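You operate a simulated robot arm through the tools that you are given. There is no shell and no other tool.

You run a simulated robot arm. Do the job below in one go: nothing can be reset, and whatever is moved stays where it is left.

## Task
Put things in order on the top of the drawer chest. At the end: the cream fibre packet (marked "PLANT") from the top of the drawer chest stands where the clear bead pot (marked "BEADS") stood; the green chalk box from the top of the drawer chest stands where the silver glue tin stood; the silver glue tin from the top of the drawer chest is on the beige taped carton; the clear bead pot from the top of the drawer chest stands where the green chalk box stood; whatever was shut is shut again. Leave all else as you found it, and nothing knocked over. Set down upright: glue tin.

The check looks at the end state, three seconds after you hand in, the way a careful person would. Anything else that was tipped, shoved, dropped, spilled or broken makes it a failure.

## Robot
A 6-joint arm with a two-finger parallel gripper, fixed in place. Base frame: the origin is on the floor under the middle of its stand, x ahead of it, y to its left, z up; the work surface is at about z = 600. Lengths are in mm, angles in degrees, forces in N, time in s.
With the tool pointing down near the work surface it reaches from about 160 to 640 mm from the base axis. Its first joint turns from -66.0 to 66.0 degrees. Payload 2.9 kg.
The TCP is the grasp point between the finger pads, 30 mm short of the fingertips. In the tool frame z runs along the fingers and y along their closing line. Largest opening 110 mm; finger width 20, thickness 10; the body of the gripper, 48 by 112 mm, starts 55 mm behind the TCP.
Orientation is told as [roll, pitch, yaw] about the base's x, y, z axes, in that order, counted from this pose: with the fingers straight down and closing along the base's y, the tool's x points along the base's -x, its y along +y and its z along -z.

## Interface
- The arm moves only by the tool step_arm. Its argument "steps" is one flat list of numbers, 7 for each row, row after row: the opening, from 0 (shut) to 1 (fully open), then the shift along the tool's x, y, z in mm, then the turn, a rotation vector about the tool's x, y, z in degrees. In form: [hand, x, y, z, rx, ry, rz, hand, x, y, z, rx, ry, rz, ...]. A call has 1 to 20 rows; each row shifts and turns the commanded pose from where the row before left it, along the tool's axes as they then stand. A row lasts 0.2 s, in which the tool goes at most 50 mm and 8.6 degrees; a call with a longer step from one row to the next is refused whole, and so is a gripper value outside its range. Where a pose cannot be reached the arm comes as near as it can. A force on the tool above 40 N (or 10 N above the force at the start of the call, whichever is more), or a blocked arm, ends the call early, and 0.2 s more pass. Each finger travels about 108 mm/s and halts on what it meets, pressing with about 22 N; the grip force reading is that of the motor and also rises with nothing between the fingers. The clock runs only during rows and for 0.2 s after the last one: add rows that do not move to give the fingers time. The reply holds the time, the measured pose of the TCP, the force on the tool along the base axes, the opening and the grip force, in the units named above and with some noise, with the torque about the TCP (base axes, N m) and any sound that the robot's microphone picked up.
- Cameras (640 x 400 px; columns grow to the right, rows downward): "scene" is fixed at [67.6, 435.2, 1364.6]; the picture's right is [-0.81, -0.58, 0.00], its down [-0.42, 0.60, -0.68] and it looks along [0.40, -0.56, -0.73] (base axes); focal length 326 px, centre (320, 200). "wrist" rides on the gripper at [72, 17, -103] in the tool frame; the picture's right is [-0.23, 0.97, 0.00], its down [-0.76, -0.18, -0.62] and it looks along [-0.61, -0.14, 0.78] (tool axes); focal length 222 px, centre (320, 200). There is no depth. A picture from a camera that has moved, and an enlarged one, comes with that camera's place and axes in the base frame and with its lens.
- get_image(camera): a new picture of that camera. It takes no simulated time.
- close_up(camera, box): a new picture of the part [left, top, right, bottom] of that camera's present view, enlarged. It takes no simulated time.
- close_job(): hands the job in; it is judged then, once.

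Places have to be worked out from the pictures, the camera data and where the tool is seen. Open the gripper and draw the arm clear of the work before you hand the job in, unless the task says otherwise.

The tools are called after "Emit:" by a JSON object that holds its "method" and its "body". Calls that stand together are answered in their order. step_arm: Moves the arm, as the interface text tells. Its arguments: {"type":"object","properties":{"steps":{"type":"array","items":{"type":"number"}}},"required":["steps"]} The other tools are called the same way: get_image (camera) takes a picture; close_up (camera, box) takes an enlarged picture of a part of a camera's view; close_job () hands the job in.

At the start:

```text
t: 0.0
tool_pos: [439.5, -153.8, 960.2]
tcp_rot: [0.0, 0.1, 0.0]
contact_force: [0.1, 0.0, -0.5]
wrist_torque: [-0.01, -0.05, 0.01]
finger_gap: 110.2
grip_force: 0.1
```

scene: 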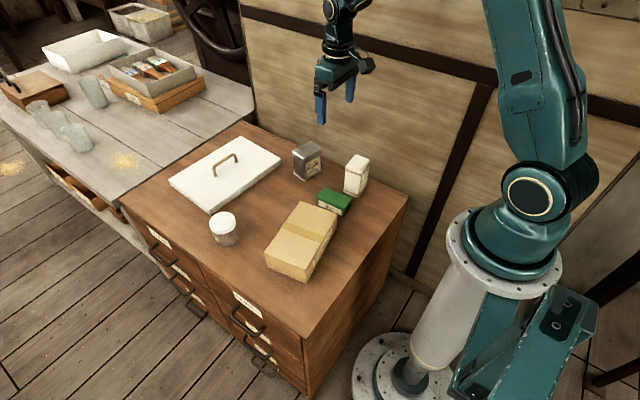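
wrist: 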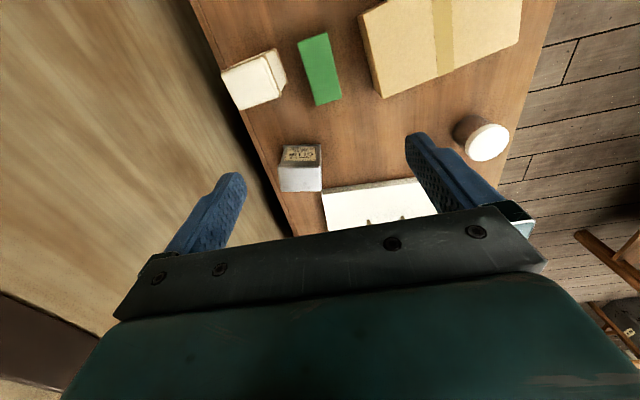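

I'll start by looking closely at the chest top from both cameras to locate every object.

Emit:
{"method": "close_up", "body": {"camera": "scene", "box": [160, 120, 420, 290]}}

Emit:
{"method": "close_up", "body": {"camera": "wrist", "box": [180, 0, 560, 240]}}

Emit:
{"method": "close_up", "body": {"camera": "scene", "box": [270, 130, 390, 220]}}

```text
2.35 times, centred on (290, 205) of scene
camera zoom: at [67.6, 435.2, 1364.6], right [-0.81, -0.58, 0.0], down [-0.42, 0.6, -0.68], along [0.4, -0.56, -0.73], focal length 768 px, centre (391, 188)
```

zoom: 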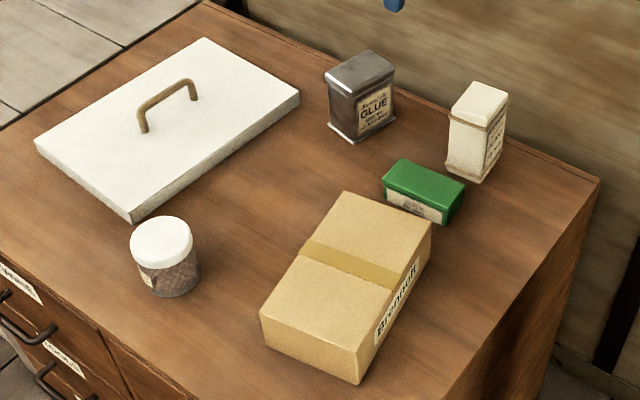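

```text
1.67 times, centred on (370, 120) of wrist
camera zoom: at [366.6, -137.2, 1064.0], right [0.23, 0.97, 0.0], down [0.76, -0.18, 0.62], along [0.61, -0.14, -0.78], focal length 370 px, centre (237, 333)
```

zoom: 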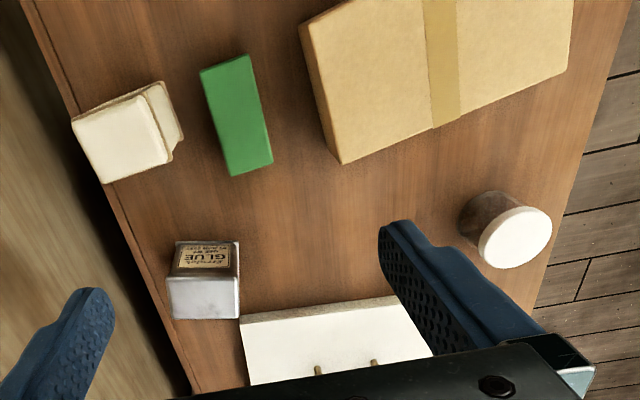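

```text
4.44 times, centred on (330, 175) of scene
camera zoom: at [67.6, 435.2, 1364.6], right [-0.81, -0.58, 0.0], down [-0.42, 0.6, -0.68], along [0.4, -0.56, -0.73], focal length 1450 px, centre (276, 311)
```

zoom: 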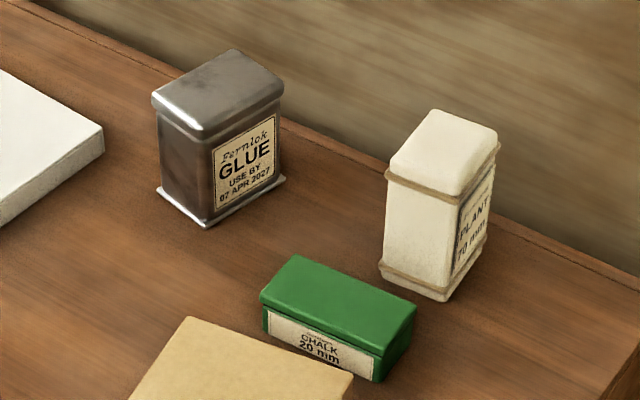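

The chest top seems to be at z≈600: tin near (600,-237), packet near (424,-266), chalk box near (436,-156), pot near (614,130) and carton centred near (420,25). I'll lower the empty hand a bit, staying high, to get better wrist views of each.

Emit:
{"method": "step_arm", "body": {"steps": [1, -10, -15, 35, 0, 0, 0, 1, -10, -15, 35, 0, 0, 0, 1, -10, -15, 35, 0, 0, 0, 1, -10, -15, 35, 0, 0, 0, 1, 0, 0, 0, 0, 0, 0]}}

Emit:
{"method": "get_image", "body": {"camera": "wrist"}}

Emit:
{"method": "get_image", "body": {"camera": "scene"}}

```text
t: 1.2
tool_pos: [477.6, -214.0, 821.0]
tcp_rot: [0.1, 0.1, 0.0]
contact_force: [0.2, 0.9, -0.9]
wrist_torque: [0.03, 0.03, 0.0]
finger_gap: 110.2
grip_force: 0.0
```

```text
taken
camera wrist: at [405.7, -197.1, 924.8], right [0.23, 0.97, 0.0], down [0.76, -0.18, 0.62], along [0.61, -0.14, -0.78], focal length 222 px, centre (320, 200)
```

wrist: 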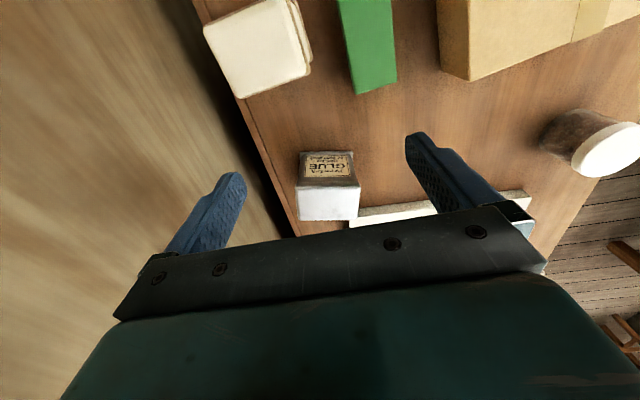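

```text
taken
```

scene: 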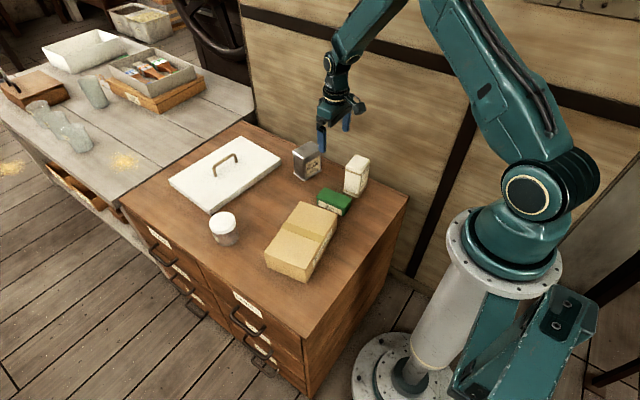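

Emit:
{"method": "close_up", "body": {"camera": "wrist", "box": [260, 120, 400, 230]}}

Emit:
{"method": "close_up", "body": {"camera": "wrist", "box": [180, 0, 420, 150]}}

```text
3.64 times, centred on (330, 175) of wrist
camera zoom: at [405.7, -197.1, 924.8], right [0.23, 0.97, 0.0], down [0.76, -0.18, 0.62], along [0.61, -0.14, -0.78], focal length 808 px, centre (284, 291)
```

zoom: 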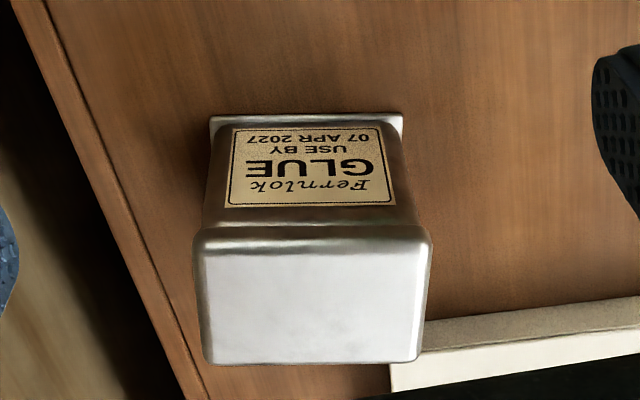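

```text
2.67 times, centred on (300, 75) of wrist
camera zoom: at [405.7, -197.1, 924.8], right [0.23, 0.97, 0.0], down [0.76, -0.18, 0.62], along [0.61, -0.14, -0.78], focal length 592 px, centre (373, 533)
```

zoom: 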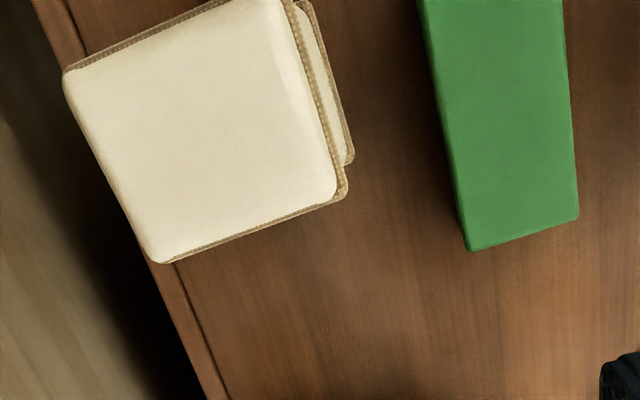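

The tin is seen square-on with a yaw of about 12°. To check calibration, I'll look at the gripper (known position) in the scene camera and compare.

Emit:
{"method": "close_up", "body": {"camera": "scene", "box": [290, 80, 390, 150]}}

Emit:
{"method": "close_up", "body": {"camera": "scene", "box": [280, 135, 360, 190]}}

```text
5.71 times, centred on (340, 115) of scene
camera zoom: at [67.6, 435.2, 1364.6], right [-0.81, -0.58, 0.0], down [-0.42, 0.6, -0.68], along [0.4, -0.56, -0.73], focal length 1864 px, centre (206, 686)
```

zoom: 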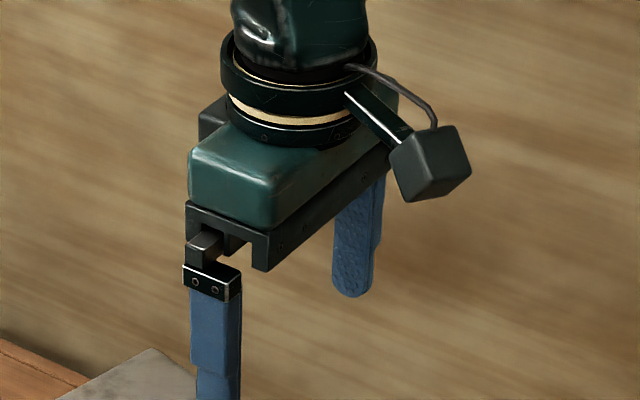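

```text
7.27 times, centred on (320, 162) of scene
camera zoom: at [67.6, 435.2, 1364.6], right [-0.81, -0.58, 0.0], down [-0.42, 0.6, -0.68], along [0.4, -0.56, -0.73], focal length 2373 px, centre (320, 473)
```

zoom: 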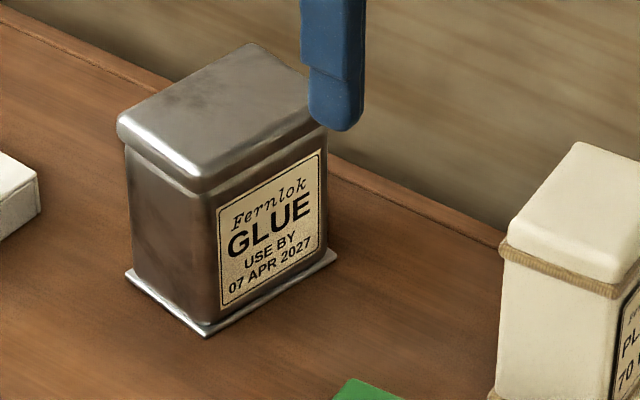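

Both cameras agree to within about 3 mm, but they leave the chest-top height between 600 and 612. I'll shut the fingers and gently touch an empty spot near (545,-90) to get the surface height.

Emit:
{"method": "step_arm", "body": {"steps": [0.5, -22.5, 41.3, 0, 0, 0, 0, 0, -22.5, 41.3, 0, 0, 0, 0, 0, -22.5, 41.3, 0, 0, 0, 0, 0, 0, 0, 44, 0, 0, 0, 0, 0, 0, 44, 0, 0, 0, 0, 0, 0, 44, 0, 0, 0, 0, 0, 0, 35, 0, 0, 0, 0, 0, 0, 0, 0, 0, 0]}}

```text
t: 3.0
tool_pos: [548.0, -91.3, 654.0]
tcp_rot: [0.0, 0.1, 0.0]
contact_force: [0.4, -0.2, -0.4]
wrist_torque: [0.02, -0.01, 0.0]
finger_gap: 0.0
grip_force: 21.8
```

Hand is at z=654 with the fingertips near 624. I'll step down slowly and watch the force.

Emit:
{"method": "step_arm", "body": {"steps": [0, 0, 0, 2, 0, 0, 0, 0, 0, 0, 2, 0, 0, 0, 0, 0, 0, 2, 0, 0, 0, 0, 0, 0, 2, 0, 0, 0, 0, 0, 0, 1, 0, 0, 0, 0, 0, 0, 1, 0, 0, 0]}}

```text
t: 4.4
tool_pos: [546.4, -90.1, 643.1]
tcp_rot: [-0.1, 0.0, 0.0]
contact_force: [0.9, 0.1, -1.0]
wrist_torque: [0.02, 0.0, 0.03]
finger_gap: 0.0
grip_force: 21.9
```

No contact yet with the fingertips near 613; continuing down.

Emit:
{"method": "step_arm", "body": {"steps": [0, 0, 0, 1, 0, 0, 0, 0, 0, 0, 1, 0, 0, 0, 0, 0, 0, 1, 0, 0, 0, 0, 0, 0, 1, 0, 0, 0]}}

Emit:
{"method": "step_arm", "body": {"steps": [0, 0, 0, 1, 0, 0, 0, 0, 0, 0, 1, 0, 0, 0]}}

Emit:
{"method": "step_arm", "body": {"steps": [0, 0, 0, 1, 0, 0, 0, 0, 0, 0, 1, 0, 0, 0]}}

```text
t: 5.4
tool_pos: [547.4, -89.4, 639.7]
tcp_rot: [-0.1, 0.1, 0.0]
contact_force: [0.0, -0.3, -0.3]
wrist_torque: [-0.02, 0.03, -0.01]
finger_gap: 0.0
grip_force: 21.9
```

```text
t: 6.0
tool_pos: [546.0, -91.0, 638.5]
tcp_rot: [-0.1, 0.0, 0.0]
contact_force: [-0.4, -0.9, -0.5]
wrist_torque: [-0.03, -0.03, -0.02]
finger_gap: 0.0
grip_force: 22.4
```

```text
t: 6.6
tool_pos: [547.3, -89.3, 635.7]
tcp_rot: [0.0, 0.0, 0.0]
contact_force: [0.3, 0.2, 0.7]
wrist_torque: [-0.03, 0.02, 0.0]
finger_gap: 0.0
grip_force: 21.5
```

Still free at fingertip height 605, so I continue 1 mm at a time.

Emit:
{"method": "step_arm", "body": {"steps": [0, 0, 0, 1, 0, 0, 0, 0, 0, 0, 1, 0, 0, 0]}}

Emit:
{"method": "step_arm", "body": {"steps": [0, 0, 0, 1, 0, 0, 0]}}

Emit:
{"method": "step_arm", "body": {"steps": [0, 0, 0, 1, 0, 0, 0]}}

Emit:
{"method": "step_arm", "body": {"steps": [0, 0, 0, 1, 0, 0, 0]}}

```text
t: 7.2
tool_pos: [546.3, -89.2, 633.6]
tcp_rot: [0.0, 0.0, 0.0]
contact_force: [-0.3, 0.0, -0.8]
wrist_torque: [-0.02, 0.0, 0.0]
finger_gap: 0.0
grip_force: 21.9
```

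```text
t: 7.6
tool_pos: [545.7, -89.6, 631.5]
tcp_rot: [0.0, 0.0, 0.0]
contact_force: [-1.0, -0.7, -0.2]
wrist_torque: [0.0, -0.01, 0.02]
finger_gap: 0.0
grip_force: 21.8
```

```text
t: 8.0
tool_pos: [546.5, -90.3, 631.0]
tcp_rot: [0.0, -0.1, 0.0]
contact_force: [-0.1, -0.2, -0.3]
wrist_torque: [0.0, 0.0, 0.0]
finger_gap: 0.1
grip_force: 21.4
```

```text
t: 8.4
tool_pos: [546.8, -90.6, 629.4]
tcp_rot: [0.0, 0.0, 0.0]
contact_force: [-0.1, 0.5, 0.2]
wrist_torque: [0.02, -0.03, -0.01]
finger_gap: 0.0
grip_force: 21.7
```

Fingertips are at about 600 with no contact; two more small steps will confirm the surface.

Emit:
{"method": "step_arm", "body": {"steps": [0, 0, 0, 0.7, 0, 0, 0]}}

Emit:
{"method": "step_arm", "body": {"steps": [0, 0, 0, 0.7, 0, 0, 0]}}

Emit:
{"method": "step_arm", "body": {"steps": [0, 0, 0, 0.7, 0, 0, 0]}}

Emit:
{"method": "get_image", "body": {"camera": "scene"}}

Emit:
{"method": "get_image", "body": {"camera": "wrist"}}

```text
t: 8.8
tool_pos: [545.8, -90.3, 629.6]
tcp_rot: [0.0, 0.0, 0.0]
contact_force: [-3.8, -1.1, 9.5]
wrist_torque: [-0.04, 0.13, 0.11]
finger_gap: 0.5
grip_force: 22.6
```

```text
t: 9.2
tool_pos: [546.0, -89.2, 630.0]
tcp_rot: [0.0, 0.1, -0.1]
contact_force: [-7.9, -1.5, 17.2]
wrist_torque: [-0.03, 0.23, 0.19]
finger_gap: 0.0
grip_force: 22.2
```

```text
t: 9.8
tool_pos: [546.9, -91.4, 630.2]
tcp_rot: [-0.1, 0.1, 0.0]
contact_force: [-4.1, 0.6, 5.1]
wrist_torque: [0.01, 0.08, 0.0]
finger_gap: 0.0
grip_force: 22.0
stopped in row 1: the force on the tool passed its limit at 41 N (the readings are from after the stop); the commanded pose is now the measured one
```

```text
taken
```

scene: 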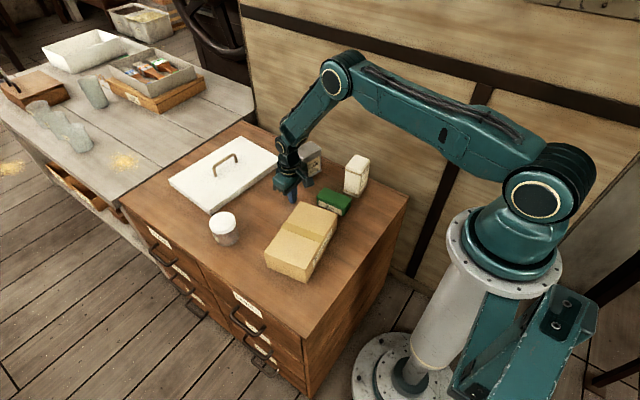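

```text
taken
camera wrist: at [474.6, -73.4, 733.5], right [0.23, 0.97, 0.0], down [0.76, -0.18, 0.62], along [0.61, -0.14, -0.78], focal length 222 px, centre (320, 200)
```

wrist: 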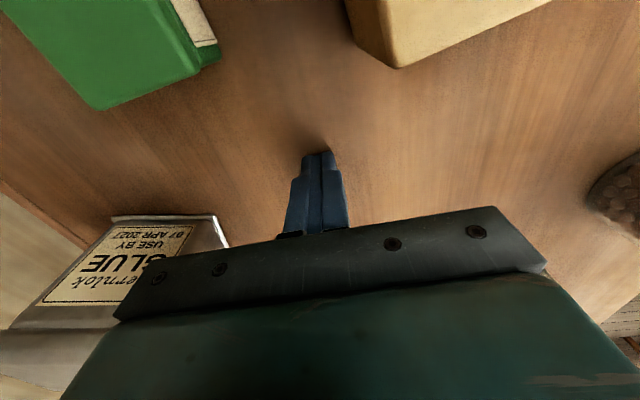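

The surface is at z≈600 (contact at fingertip height 600). I'll zoom on the fingertip contact point in both cameras to refine the calibration.

Emit:
{"method": "close_up", "body": {"camera": "wrist", "box": [260, 110, 380, 200]}}

Emit:
{"method": "close_up", "body": {"camera": "scene", "box": [260, 150, 340, 210]}}

Emit:
{"method": "close_up", "body": {"camera": "wrist", "box": [0, 0, 260, 160]}}

```text
4.44 times, centred on (320, 155) of wrist
camera zoom: at [474.6, -73.4, 733.5], right [0.23, 0.97, 0.0], down [0.76, -0.18, 0.62], along [0.61, -0.14, -0.78], focal length 987 px, centre (320, 400)
```

zoom: 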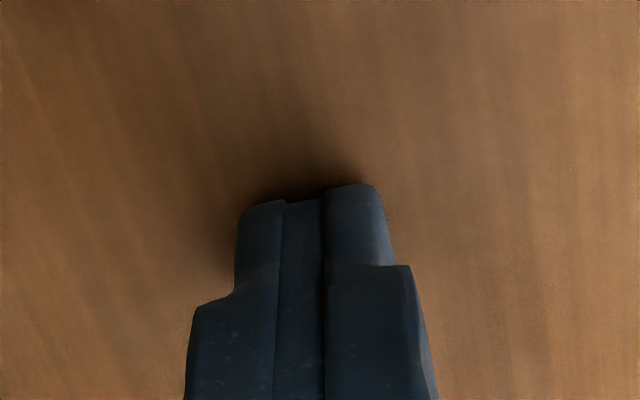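

```text
6.67 times, centred on (300, 180) of scene
camera zoom: at [67.4, 435.3, 1364.6], right [-0.81, -0.58, 0.0], down [-0.42, 0.6, -0.68], along [0.4, -0.56, -0.73], focal length 2175 px, centre (453, 333)
```

zoom: 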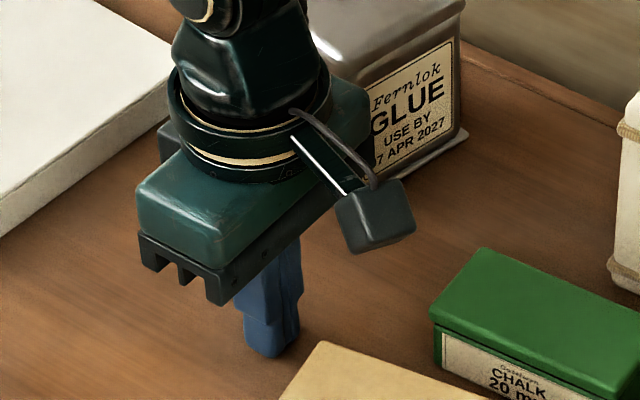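

```text
2.46 times, centred on (130, 80) of wrist
camera zoom: at [474.6, -73.4, 733.5], right [0.23, 0.97, 0.0], down [0.76, -0.18, 0.62], along [0.61, -0.14, -0.78], focal length 547 px, centre (788, 495)
```

zoom: 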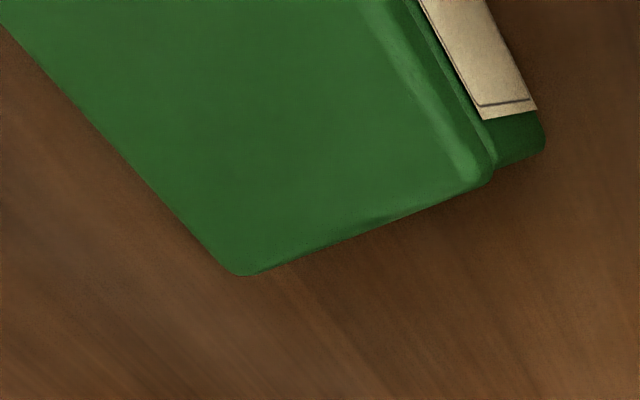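

Calibration now agrees: surface z=600, with the tin base centred at about (593,-231), long axis 11° off y, top at about 697. I'll rise, open, and move above the tin with the hand turned 11°.

Emit:
{"method": "step_arm", "body": {"steps": [0, 0, 0, -50, 0, 0, 0, 0, 0, 0, -50, 0, 0, 0, 0, 0, 0, -50, 0, 0, 0, 0.5, -11.5, -35, 0, 0, 0, 0, 1, -11.5, -35, 0, 0, 0, 0, 1, -11.5, -35, 0, 0, 0, 0, 1, -11.5, -35, 0, 0, 0, 0, 1, 0, 0, 0, 0, 0, 5.5, 1, 0, 0, 0, 0, 0, 5.5, 1, 0, 0, 0, 0, 0, 0, 1, 0, 0, 0, 0, 0, 0]}}

Emit:
{"method": "get_image", "body": {"camera": "wrist"}}

Emit:
{"method": "close_up", "body": {"camera": "scene", "box": [250, 90, 390, 190]}}

```text
t: 12.2
tool_pos: [593.6, -230.1, 779.9]
tcp_rot: [0.0, 0.2, -11.1]
contact_force: [0.1, -0.2, 0.5]
wrist_torque: [0.0, -0.01, 0.0]
finger_gap: 110.1
grip_force: 0.0
```

```text
taken
camera wrist: at [525.7, -199.8, 882.7], right [0.41, 0.91, 0.0], down [0.71, -0.32, 0.62], along [0.57, -0.26, -0.78], focal length 222 px, centre (320, 200)
```

wrist: 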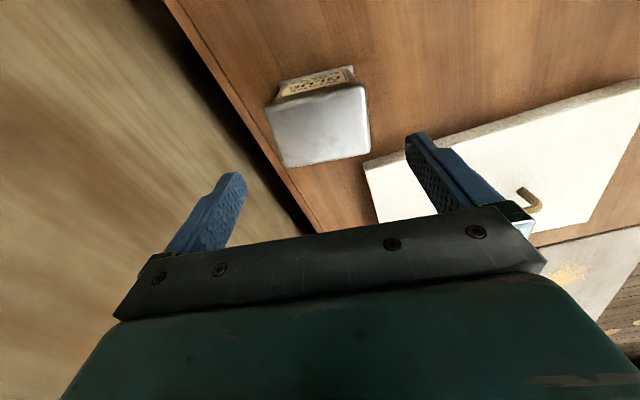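

```text
4.00 times, centred on (320, 140) of scene
camera zoom: at [67.6, 435.2, 1364.6], right [-0.81, -0.58, 0.0], down [-0.42, 0.6, -0.68], along [0.4, -0.56, -0.73], focal length 1305 px, centre (320, 440)
```

zoom: 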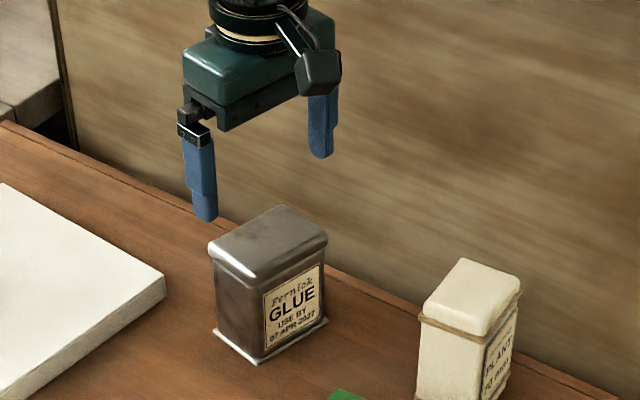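

The hand is above the tin and reachable. I'll zoom the wrist view to refine the tin's centre and yaw before descending.

Emit:
{"method": "close_up", "body": {"camera": "wrist", "box": [250, 50, 390, 180]}}

```text
3.08 times, centred on (320, 115) of wrist
camera zoom: at [525.7, -199.8, 882.7], right [0.41, 0.91, 0.0], down [0.71, -0.32, 0.62], along [0.57, -0.26, -0.78], focal length 684 px, centre (320, 462)
```

zoom: 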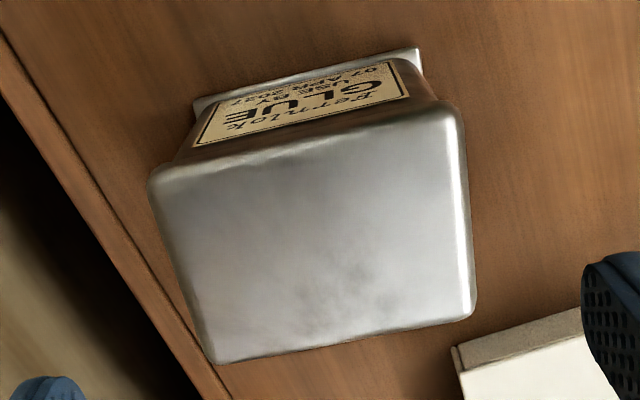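

The tin is centred at about (594,-230), yaw 12.9°, lid about 82×58. I'll turn another 1.8°, descend to z≈655 (fingertips 625), and close.

Emit:
{"method": "step_arm", "body": {"steps": [1, 0, 0, 0, 0, 0, 1.8, 1, 0, 0, 40, 0, 0, 0, 1, 0, 0, 40, 0, 0, 0, 1, 0, 0, 30, 0, 0, 0, 1, 0, 0, 15, 0, 0, 0, 1, 0, 0, 0, 0, 0, 0]}}

Emit:
{"method": "close_up", "body": {"camera": "scene", "box": [250, 110, 390, 210]}}

Emit:
{"method": "get_image", "body": {"camera": "wrist"}}

```text
t: 13.6
tool_pos: [594.2, -230.3, 655.8]
tcp_rot: [0.0, 0.1, -12.9]
contact_force: [-0.9, 0.1, -0.4]
wrist_torque: [0.02, -0.03, 0.01]
finger_gap: 110.1
grip_force: 0.0
```

```text
4.00 times, centred on (320, 160) of scene
camera zoom: at [67.6, 435.2, 1364.6], right [-0.81, -0.58, 0.0], down [-0.42, 0.6, -0.68], along [0.4, -0.56, -0.73], focal length 1305 px, centre (320, 360)
```

zoom: 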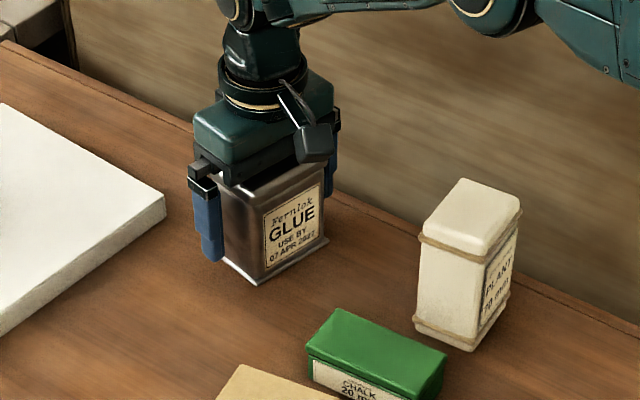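

```text
taken
camera wrist: at [527.5, -197.7, 757.7], right [0.44, 0.9, 0.0], down [0.7, -0.34, 0.62], along [0.56, -0.27, -0.78], focal length 222 px, centre (320, 200)
```

wrist: 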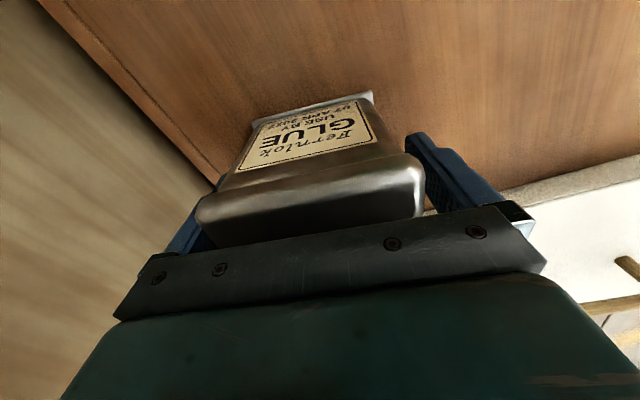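

The fingers straddle the tin with no contact. Closing now.

Emit:
{"method": "step_arm", "body": {"steps": [0, 0, 0, 0, 0, 0, 0, 0, 0, 0, 0, 0, 0, 0, 0, 0, 0, 0, 0, 0, 0]}}

Emit:
{"method": "step_arm", "body": {"steps": [0, 0, 0, -3, 0, 0, 0, 0, 0, 0, -5, 0, 0, 0, 0, 0, 0, -5, 0, 0, 0, 0, 0, 0, 0, 0, 0, 0]}}

Emit:
{"method": "close_up", "body": {"camera": "scene", "box": [250, 110, 390, 210]}}

Emit:
{"method": "get_image", "body": {"camera": "wrist"}}

```text
t: 14.4
tool_pos: [594.3, -230.1, 654.9]
tcp_rot: [0.1, 0.0, -12.9]
contact_force: [0.1, -1.1, -0.1]
wrist_torque: [0.09, -0.06, -0.03]
finger_gap: 85.1
grip_force: 21.6
```

```text
t: 15.4
tool_pos: [593.2, -230.5, 667.0]
tcp_rot: [-0.1, 0.0, -12.9]
contact_force: [-0.7, -0.4, 1.1]
wrist_torque: [-0.11, -0.02, -0.02]
finger_gap: 84.8
grip_force: 22.3
```

```text
4.00 times, centred on (320, 160) of scene
camera zoom: at [67.6, 435.2, 1364.6], right [-0.81, -0.58, 0.0], down [-0.42, 0.6, -0.68], along [0.4, -0.56, -0.73], focal length 1305 px, centre (320, 360)
```

zoom: 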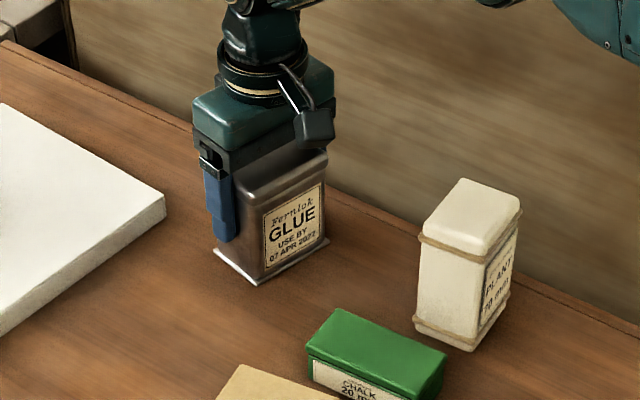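

```text
taken
camera wrist: at [527.4, -198.0, 771.1], right [0.44, 0.9, 0.0], down [0.7, -0.34, 0.62], along [0.56, -0.27, -0.78], focal length 222 px, centre (320, 200)
```

wrist: 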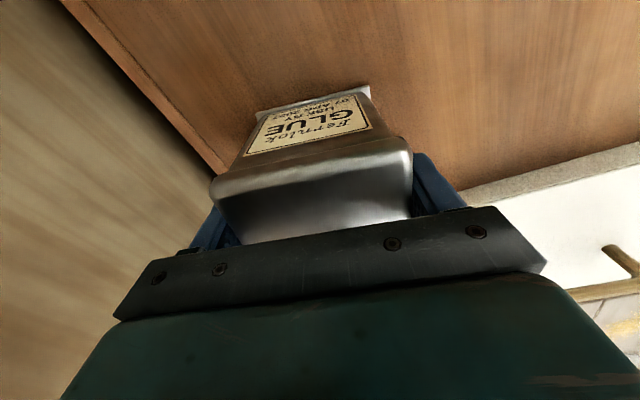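

The hand rose 12 mm but the tin looks to have stayed put, so the grip slipped. I'll zoom in to see how the fingers meet it.

Emit:
{"method": "close_up", "body": {"camera": "scene", "box": [285, 125, 345, 185]}}

Emit:
{"method": "close_up", "body": {"camera": "wrist", "box": [170, 70, 480, 260]}}

```text
6.67 times, centred on (315, 155) of scene
camera zoom: at [67.6, 435.2, 1364.6], right [-0.81, -0.58, 0.0], down [-0.42, 0.6, -0.68], along [0.4, -0.56, -0.73], focal length 2175 px, centre (353, 500)
```

zoom: 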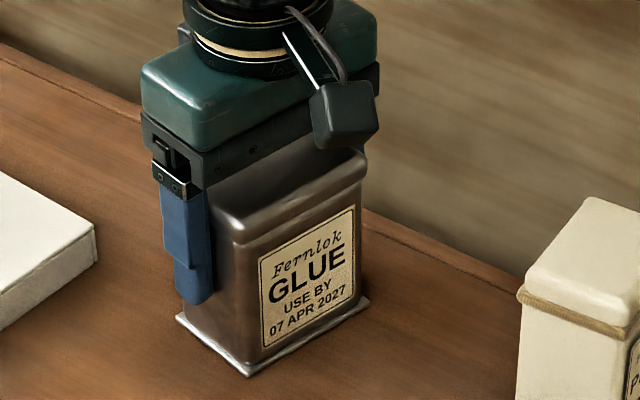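

```text
2.06 times, centred on (325, 165) of wrist
camera zoom: at [527.4, -198.0, 771.1], right [0.44, 0.9, 0.0], down [0.7, -0.34, 0.62], along [0.56, -0.27, -0.78], focal length 459 px, centre (310, 272)
```

zoom: 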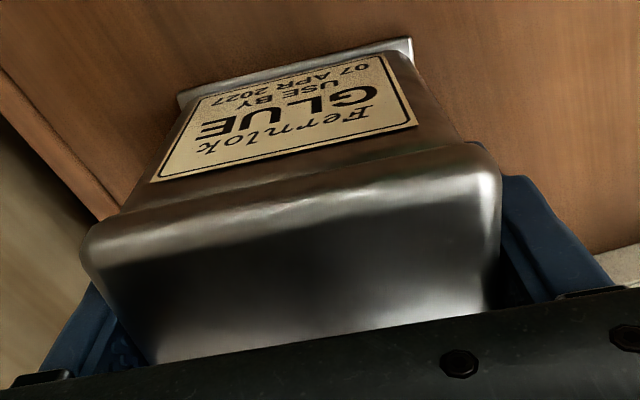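

The fingers bear on the lid rim high above the pad centre. I'll raise a few mm more with the grip kept to see whether any load shows, so the pads sit at the rim.

Emit:
{"method": "step_arm", "body": {"steps": [0, 0, 0, -3, 0, 0, 0]}}

Emit:
{"method": "step_arm", "body": {"steps": [0, 0, 0, -4, 0, 0, 0]}}

Emit:
{"method": "step_arm", "body": {"steps": [0, 0, 0, -4, 0, 0, 0]}}

Emit:
{"method": "close_up", "body": {"camera": "scene", "box": [285, 125, 345, 185]}}

```text
t: 15.8
tool_pos: [592.4, -230.1, 669.9]
tcp_rot: [0.1, 0.2, -12.8]
contact_force: [0.2, 0.3, 0.5]
wrist_torque: [-0.05, -0.01, 0.02]
finger_gap: 85.0
grip_force: 21.9
```

```text
t: 16.2
tool_pos: [592.0, -230.6, 673.1]
tcp_rot: [0.0, 0.1, -12.8]
contact_force: [-0.7, 0.2, -3.9]
wrist_torque: [0.0, -0.05, 0.0]
finger_gap: 85.1
grip_force: 21.7
```

```text
t: 16.6
tool_pos: [591.3, -231.0, 677.4]
tcp_rot: [0.0, 0.1, -12.7]
contact_force: [-0.2, -0.4, -5.4]
wrist_torque: [0.03, -0.05, 0.01]
finger_gap: 84.9
grip_force: 21.6
```

```text
6.67 times, centred on (315, 155) of scene
camera zoom: at [67.7, 435.2, 1364.6], right [-0.81, -0.58, 0.0], down [-0.42, 0.6, -0.68], along [0.4, -0.56, -0.73], focal length 2175 px, centre (353, 500)
```

zoom: 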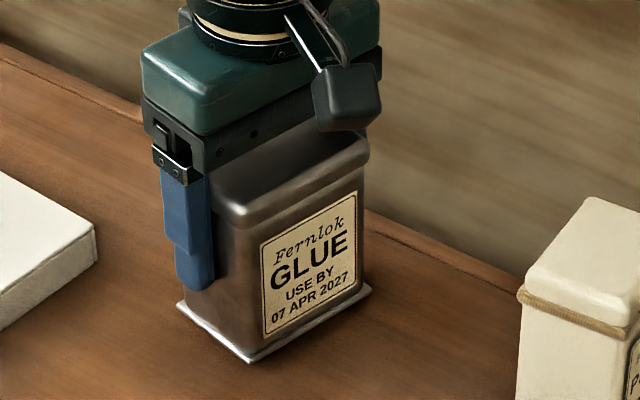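

The pads have now reached the rim: the whole tin lifted a few mm and shows about 5 N load, so the lid is solid. I'll set it back down gently to regrip with the pads centred on the rim.

Emit:
{"method": "step_arm", "body": {"steps": [0, 0, 0, 2, 0, 0, 0, 0, 0, 0, 1, 0, 0, 0]}}

Emit:
{"method": "step_arm", "body": {"steps": [0, 0, 0, 1, 0, 0, 0, 0, 0, 0, 1, 0, 0, 0]}}

Emit:
{"method": "step_arm", "body": {"steps": [0, 0, 0, 1, 0, 0, 0, 0, 0, 0, 1, 0, 0, 0]}}

```text
t: 17.2
tool_pos: [593.2, -229.5, 675.8]
tcp_rot: [0.0, 0.0, -12.8]
contact_force: [0.0, 0.8, -5.9]
wrist_torque: [-0.01, -0.03, 0.02]
finger_gap: 84.9
grip_force: 21.9
```

```text
t: 17.8
tool_pos: [593.5, -230.5, 673.7]
tcp_rot: [0.0, 0.1, -12.9]
contact_force: [-0.1, -0.1, -4.2]
wrist_torque: [0.01, -0.03, 0.03]
finger_gap: 84.8
grip_force: 22.1
```

```text
t: 18.4
tool_pos: [592.8, -230.7, 672.6]
tcp_rot: [0.0, 0.2, -12.8]
contact_force: [-0.1, 0.4, -5.1]
wrist_torque: [0.02, 0.02, -0.01]
finger_gap: 84.8
grip_force: 22.6
```

Still carrying about 5 N, so the tin isn't down yet. Continuing to lower by 1 mm steps.

Emit:
{"method": "step_arm", "body": {"steps": [0, 0, 0, 1, 0, 0, 0]}}

Emit:
{"method": "step_arm", "body": {"steps": [0, 0, 0, 1, 0, 0, 0]}}

Emit:
{"method": "step_arm", "body": {"steps": [0, 0, 0, 1, 0, 0, 0]}}

Emit:
{"method": "close_up", "body": {"camera": "scene", "box": [285, 125, 345, 185]}}

```text
t: 18.8
tool_pos: [592.2, -230.5, 670.0]
tcp_rot: [-0.1, 0.1, -12.8]
contact_force: [0.4, 0.6, -5.0]
wrist_torque: [0.04, 0.04, 0.02]
finger_gap: 85.0
grip_force: 22.0
```

```text
t: 19.2
tool_pos: [592.7, -229.2, 669.2]
tcp_rot: [0.0, 0.1, -12.7]
contact_force: [0.3, -0.4, -3.9]
wrist_torque: [0.01, 0.01, 0.03]
finger_gap: 84.6
grip_force: 22.2
```

```text
t: 19.6
tool_pos: [593.3, -231.1, 668.8]
tcp_rot: [0.0, 0.1, -12.8]
contact_force: [0.1, -0.2, -4.7]
wrist_torque: [0.0, 0.0, 0.05]
finger_gap: 84.9
grip_force: 22.1
```

```text
6.67 times, centred on (315, 155) of scene
camera zoom: at [67.7, 435.2, 1364.6], right [-0.81, -0.58, 0.0], down [-0.42, 0.6, -0.68], along [0.4, -0.56, -0.73], focal length 2175 px, centre (353, 500)
```

zoom: 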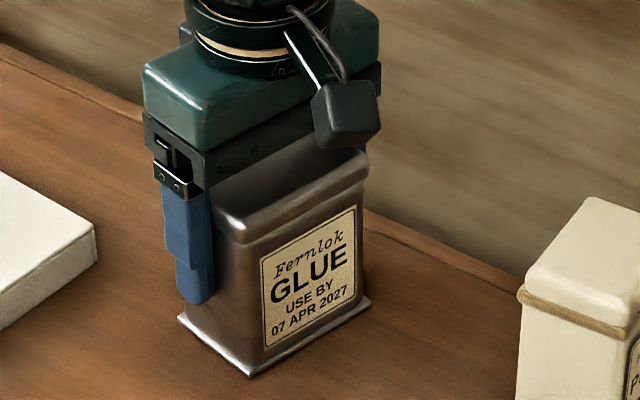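

Almost down by the picture, but still loaded; I'll keep lowering by 1 mm.

Emit:
{"method": "step_arm", "body": {"steps": [0, 0, 0, 1, 0, 0, 0]}}

Emit:
{"method": "step_arm", "body": {"steps": [0, 0, 0, 1, 0, 0, 0]}}

Emit:
{"method": "step_arm", "body": {"steps": [0, 0, 0, 1, 0, 0, 0]}}

```text
t: 20.0
tool_pos: [593.4, -229.9, 667.7]
tcp_rot: [0.0, 0.0, -12.9]
contact_force: [-1.0, -1.3, -2.3]
wrist_torque: [0.02, -0.05, 0.06]
finger_gap: 85.0
grip_force: 22.0
```

```text
t: 20.4
tool_pos: [593.9, -230.4, 667.6]
tcp_rot: [0.0, 0.1, -12.8]
contact_force: [-3.9, 1.6, 8.9]
wrist_torque: [0.52, 0.34, 0.07]
finger_gap: 84.9
grip_force: 21.7
```

```text
t: 20.8
tool_pos: [592.8, -230.4, 668.2]
tcp_rot: [0.0, -0.1, -12.7]
contact_force: [-5.6, 2.6, 17.7]
wrist_torque: [0.49, -0.09, 0.05]
finger_gap: 85.0
grip_force: 22.6
```

Contact came at TCP z≈668, so the tin is back on the surface. I'll relieve the press, open, rise to z≈683 so the pads centre on the rim, and regrip.

Emit:
{"method": "step_arm", "body": {"steps": [0, 0, 0, -1.5, 0, 0, 0, 1, 0, 0, 0, 0, 0, 0, 1, 0, 0, 0, 0, 0, 0, 1, 0, 0, -15, 0, 0, 0, 1, 0, 0, 0, 0, 0, 0]}}

Emit:
{"method": "close_up", "body": {"camera": "scene", "box": [285, 125, 345, 185]}}

Emit:
{"method": "get_image", "body": {"camera": "wrist"}}

```text
t: 22.0
tool_pos: [593.9, -229.9, 682.5]
tcp_rot: [0.0, 0.1, -12.9]
contact_force: [-0.1, 0.3, -0.2]
wrist_torque: [-0.01, 0.02, 0.01]
finger_gap: 110.0
grip_force: 0.2
```

```text
6.67 times, centred on (315, 155) of scene
camera zoom: at [67.6, 435.2, 1364.6], right [-0.81, -0.58, 0.0], down [-0.42, 0.6, -0.68], along [0.4, -0.56, -0.73], focal length 2175 px, centre (353, 500)
```

zoom: 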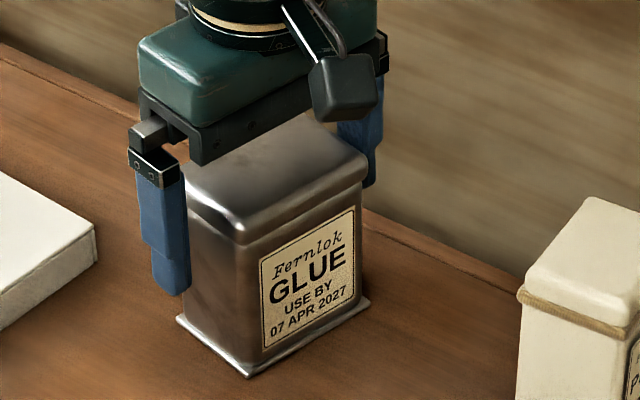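

```text
taken
camera wrist: at [526.9, -197.1, 785.9], right [0.44, 0.9, 0.0], down [0.7, -0.34, 0.62], along [0.56, -0.27, -0.78], focal length 222 px, centre (320, 200)
```

wrist: 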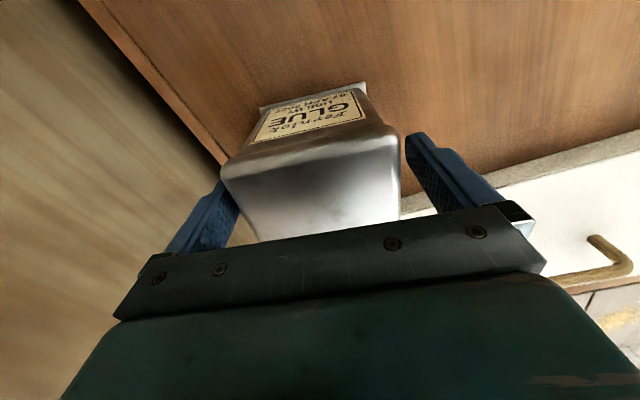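

The tin stands square and upright in its place. Closing again at z≈682 and lifting slightly to test.

Emit:
{"method": "step_arm", "body": {"steps": [0, 0, 0, 0, 0, 0, 0, 0, 0, 0, 0, 0, 0, 0, 0, 0, 0, 0, 0, 0, 0]}}

Emit:
{"method": "step_arm", "body": {"steps": [0, 0, 0, -3, 0, 0, 0, 0, 0, 0, -3, 0, 0, 0, 0, 0, 0, 0, 0, 0, 0]}}

Emit:
{"method": "close_up", "body": {"camera": "scene", "box": [285, 125, 345, 185]}}

```text
t: 22.8
tool_pos: [593.0, -229.9, 683.3]
tcp_rot: [0.0, 0.1, -12.9]
contact_force: [0.0, -0.2, 0.6]
wrist_torque: [0.16, 0.08, 0.02]
finger_gap: 84.9
grip_force: 22.1
```

```text
t: 23.6
tool_pos: [593.2, -230.6, 688.2]
tcp_rot: [0.0, 0.1, -12.8]
contact_force: [-0.4, -0.1, -4.8]
wrist_torque: [0.0, -0.02, -0.02]
finger_gap: 84.8
grip_force: 22.4
```

```text
6.67 times, centred on (315, 155) of scene
camera zoom: at [67.7, 435.2, 1364.6], right [-0.81, -0.58, 0.0], down [-0.42, 0.6, -0.68], along [0.4, -0.56, -0.73], focal length 2175 px, centre (353, 500)
```

zoom: 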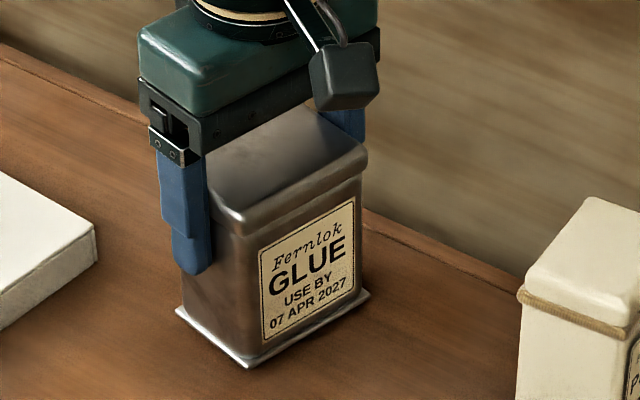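

The tin is now held firmly (about 0.5 kg). Before carrying, I'll measure the carton top more precisely.

Emit:
{"method": "close_up", "body": {"camera": "scene", "box": [255, 190, 355, 290]}}

Emit:
{"method": "step_arm", "body": {"steps": [0, 0, 0, -20, 0, 0, 0, 0, 0, 0, -35, 0, 0, 0, 0, 0, 0, -35, 0, 0, 0, 0, 0, 0, -30, 0, 0, 0, 0, 0, 0, 0, 0, 0, 0]}}

Emit:
{"method": "get_image", "body": {"camera": "scene"}}

```text
4.00 times, centred on (305, 240) of scene
camera zoom: at [67.7, 435.2, 1364.6], right [-0.81, -0.58, 0.0], down [-0.42, 0.6, -0.68], along [0.4, -0.56, -0.73], focal length 1305 px, centre (380, 40)
```

zoom: 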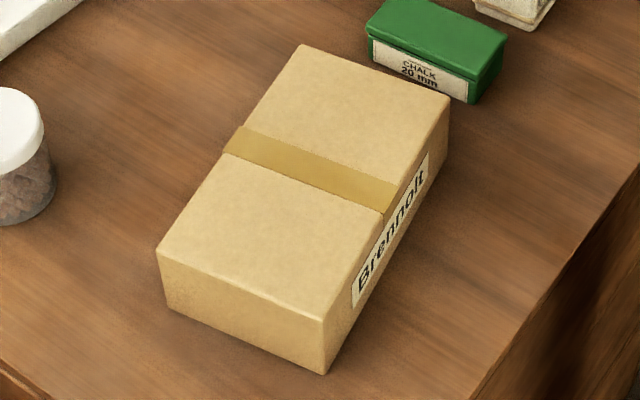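

```text
t: 24.8
tool_pos: [592.2, -229.7, 808.5]
tcp_rot: [0.0, 0.2, -12.9]
contact_force: [0.4, 0.4, -5.6]
wrist_torque: [-0.01, -0.01, -0.03]
finger_gap: 84.9
grip_force: 21.8
```

```text
taken
```

scene: 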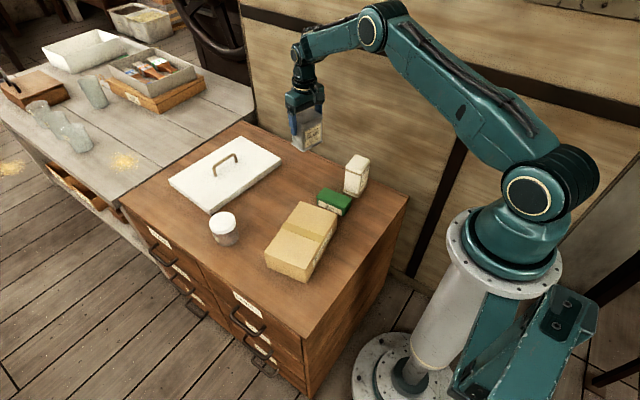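

The carton top is at z≈669, centred near (412,28), about 118×196 and yawed +10.6°. I'll carry the tin over it at height and turn it in line with the carton.

Emit:
{"method": "step_arm", "body": {"steps": [0, 23.35, 21.13, 0, 0, 0, 0, 0, 23.35, 21.13, 0, 0, 0, 0, 0, 23.35, 21.13, 0, 0, 0, 0, 0, 23.35, 21.13, 0, 0, 0, 0, 0, 23.35, 21.13, 0, 0, 0, 0, 0, 23.35, 21.13, 0, 0, 0, 0, 0, 23.35, 21.13, 0, 0, 0, 0, 0, 23.35, 21.13, 0, 0, 0, 0, 0, 23.35, 21.13, 0, 0, 0, 0, 0, 23.35, 21.13, 0, 0, 0, 0, 0, 0, 0, 0, 0, 0, -5.9, 0, 0, 0, 0, 0, 0, -5.9, 0, 0, 0, 0, 0, 0, -5.9, 0, 0, 0, 0, 0, 0, -5.8, 0, 0, 0, 0, 0, 0, 0]}}

Emit:
{"method": "get_image", "body": {"camera": "wrist"}}

Emit:
{"method": "close_up", "body": {"camera": "scene", "box": [200, 100, 420, 300]}}

```text
t: 28.0
tool_pos: [412.0, 27.5, 807.3]
tcp_rot: [0.1, 0.1, 10.6]
contact_force: [-0.1, -0.2, -4.3]
wrist_torque: [0.0, -0.02, 0.02]
finger_gap: 85.2
grip_force: 21.3
```

```text
taken
camera wrist: at [338.0, 30.4, 911.2], right [0.04, 1.0, 0.0], down [0.78, -0.03, 0.62], along [0.62, -0.03, -0.78], focal length 222 px, centre (320, 200)
```

wrist: 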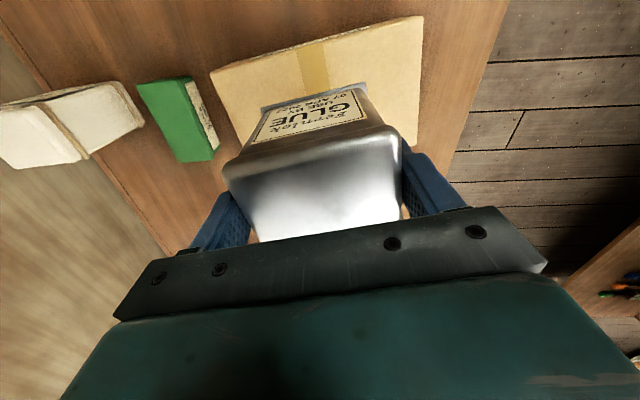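

```text
2.00 times, centred on (310, 200) of scene
camera zoom: at [67.6, 435.2, 1364.6], right [-0.81, -0.58, 0.0], down [-0.42, 0.6, -0.68], along [0.4, -0.56, -0.73], focal length 652 px, centre (340, 200)
```

zoom: 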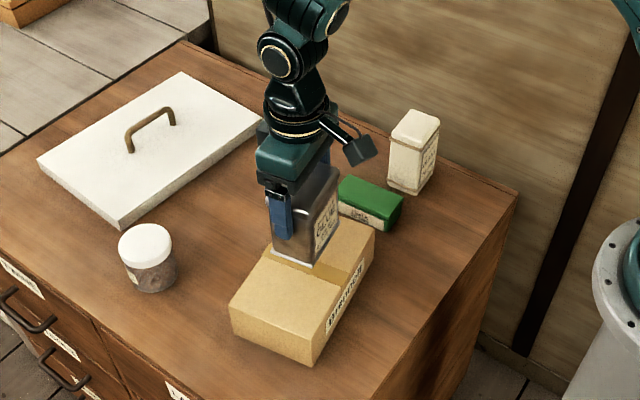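

Both views put the carton centre at about (413,29), right under the tin. I'll lower to just above the carton top.

Emit:
{"method": "step_arm", "body": {"steps": [0, -1, 1.5, 20, 0, 0, 0, 0, 0, 0, 15, 0, 0, 0, 0, 0, 0, 10, 0, 0, 0, 0, 0, 0, 5, 0, 0, 0, 0, 0, 0, 0, 0, 0, 0]}}

Emit:
{"method": "step_arm", "body": {"steps": [0, 0, 0, 1, 0, 0, 0, 0, 0, 0, 1, 0, 0, 0]}}

Emit:
{"method": "close_up", "body": {"camera": "scene", "box": [260, 170, 360, 270]}}

```text
t: 29.2
tool_pos: [413.0, 29.3, 758.8]
tcp_rot: [0.1, 0.1, 10.6]
contact_force: [-0.3, 0.7, -5.0]
wrist_torque: [0.0, -0.03, -0.04]
finger_gap: 84.7
grip_force: 22.0
```

```text
t: 29.8
tool_pos: [413.1, 29.3, 755.9]
tcp_rot: [0.0, 0.1, 10.7]
contact_force: [0.2, 0.1, -5.5]
wrist_torque: [-0.01, -0.01, 0.0]
finger_gap: 84.8
grip_force: 22.5
```

```text
4.00 times, centred on (310, 220) of scene
camera zoom: at [67.7, 435.2, 1364.6], right [-0.81, -0.58, 0.0], down [-0.42, 0.6, -0.68], along [0.4, -0.56, -0.73], focal length 1305 px, centre (360, 120)
```

zoom: 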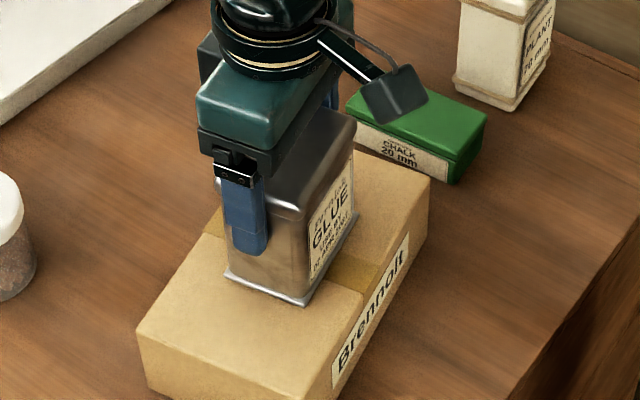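

Tin is centred and just above the carton. Lowering 1 mm at a time until it touches.

Emit:
{"method": "step_arm", "body": {"steps": [0, 0, 0, 1, 0, 0, 0]}}

Emit:
{"method": "step_arm", "body": {"steps": [0, 0, 0, 1, 0, 0, 0]}}

Emit:
{"method": "step_arm", "body": {"steps": [0, 0, 0, 1, 0, 0, 0]}}

Emit:
{"method": "step_arm", "body": {"steps": [0, 0, 0, 1, 0, 0, 0]}}

```text
t: 30.2
tool_pos: [413.2, 29.4, 755.0]
tcp_rot: [0.0, 0.0, 10.7]
contact_force: [-0.9, 0.7, -4.7]
wrist_torque: [0.0, -0.01, 0.04]
finger_gap: 85.1
grip_force: 22.4
```

```text
t: 30.6
tool_pos: [412.4, 30.4, 754.5]
tcp_rot: [0.0, 0.2, 10.7]
contact_force: [0.6, 0.5, -4.8]
wrist_torque: [0.01, 0.02, -0.01]
finger_gap: 84.8
grip_force: 22.2
```

```text
t: 31.0
tool_pos: [411.7, 28.8, 753.5]
tcp_rot: [0.0, 0.1, 10.6]
contact_force: [-0.5, 0.0, -4.1]
wrist_torque: [-0.02, -0.01, 0.01]
finger_gap: 85.1
grip_force: 22.0
```

```text
t: 31.4
tool_pos: [412.3, 29.5, 753.4]
tcp_rot: [0.0, 0.1, 10.6]
contact_force: [-1.0, 0.4, 1.8]
wrist_torque: [0.08, 0.11, 0.02]
finger_gap: 84.9
grip_force: 22.3
```

The tin has touched down at TCP≈752.7 (carton top ≈670) with the load transferred. Opening and rising straight up.

Emit:
{"method": "step_arm", "body": {"steps": [1, 0, 0, 0, 0, 0, 0, 1, 0, 0, 0, 0, 0, 0, 1, 0, 0, -20, 0, 0, 0, 1, 0, 0, -40, 0, 0, 0, 1, 0, 0, -40, 0, 0, 0, 1, 0, 0, 0, 0, 0, 0]}}

Emit:
{"method": "get_image", "body": {"camera": "scene"}}

Emit:
{"method": "get_image", "body": {"camera": "wrist"}}

```text
t: 32.8
tool_pos: [412.6, 29.8, 851.5]
tcp_rot: [-0.1, 0.1, 10.7]
contact_force: [-0.3, -0.1, 0.3]
wrist_torque: [0.02, 0.01, 0.02]
finger_gap: 110.2
grip_force: 0.0
```

```text
taken
```

scene: 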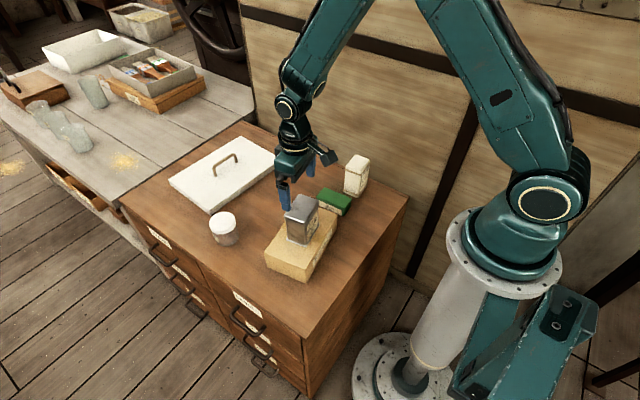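

```text
taken
camera wrist: at [339.6, 33.5, 955.5], right [0.04, 1.0, 0.0], down [0.78, -0.03, 0.62], along [0.62, -0.03, -0.78], focal length 222 px, centre (320, 200)
```

wrist: 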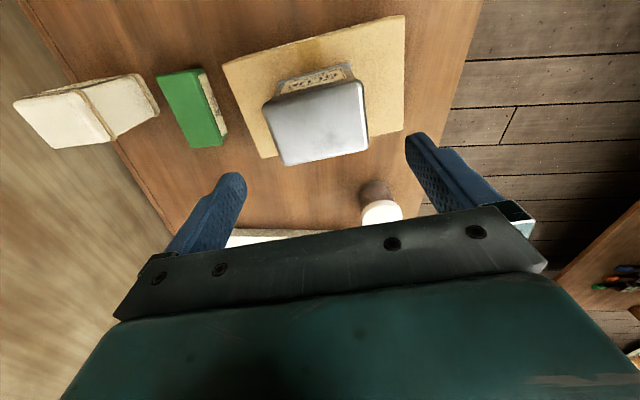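

The tin stands upright, centred on the carton. Now I'll move to view the chalk box and packet from closer in.

Emit:
{"method": "step_arm", "body": {"steps": [1, 0, 0, 0, 0, 0, 5.3, 1, 0, 0, 0, 0, 0, 5.3, 1, 3, -42.5, 0, 0, 0, 0, 1, 3, -42.5, 0, 0, 0, 0, 1, 3, -42.5, 0, 0, 0, 0, 1, 3, -42.5, 0, 0, 0, 0, 1, 0, 0, 36, 0, 0, 0, 1, 0, 0, 36, 0, 0, 0, 1, 0, 0, 0, 0, 0, 0]}}

Emit:
{"method": "get_image", "body": {"camera": "wrist"}}

Emit:
{"method": "close_up", "body": {"camera": "wrist", "box": [240, 60, 400, 220]}}

Emit:
{"method": "close_up", "body": {"camera": "scene", "box": [270, 140, 390, 240]}}

```text
t: 34.8
tool_pos: [402.1, -143.2, 779.0]
tcp_rot: [0.0, 0.0, 0.1]
contact_force: [-0.1, 0.6, -0.4]
wrist_torque: [0.01, -0.03, 0.01]
finger_gap: 109.9
grip_force: 0.1
```

```text
taken
camera wrist: at [328.7, -126.8, 882.6], right [0.23, 0.97, 0.0], down [0.76, -0.18, 0.62], along [0.61, -0.14, -0.78], focal length 222 px, centre (320, 200)
```

wrist: 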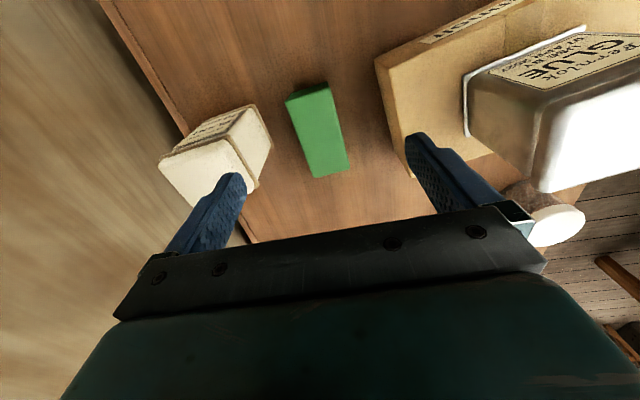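

```text
2.50 times, centred on (320, 140) of wrist
camera zoom: at [328.7, -126.8, 882.6], right [0.23, 0.97, 0.0], down [0.76, -0.18, 0.62], along [0.61, -0.14, -0.78], focal length 555 px, centre (320, 350)
```

zoom: 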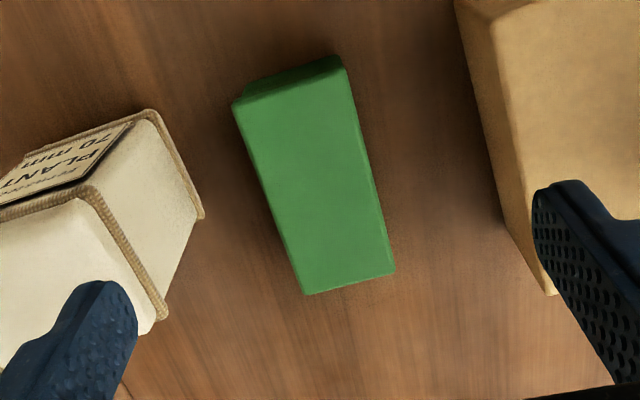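

```text
4.00 times, centred on (330, 190) of scene
camera zoom: at [67.6, 435.2, 1364.6], right [-0.81, -0.58, 0.0], down [-0.42, 0.6, -0.68], along [0.4, -0.56, -0.73], focal length 1305 px, centre (280, 240)
```

zoom: 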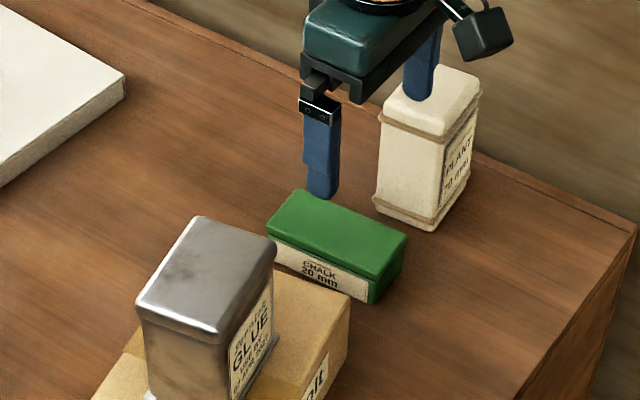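

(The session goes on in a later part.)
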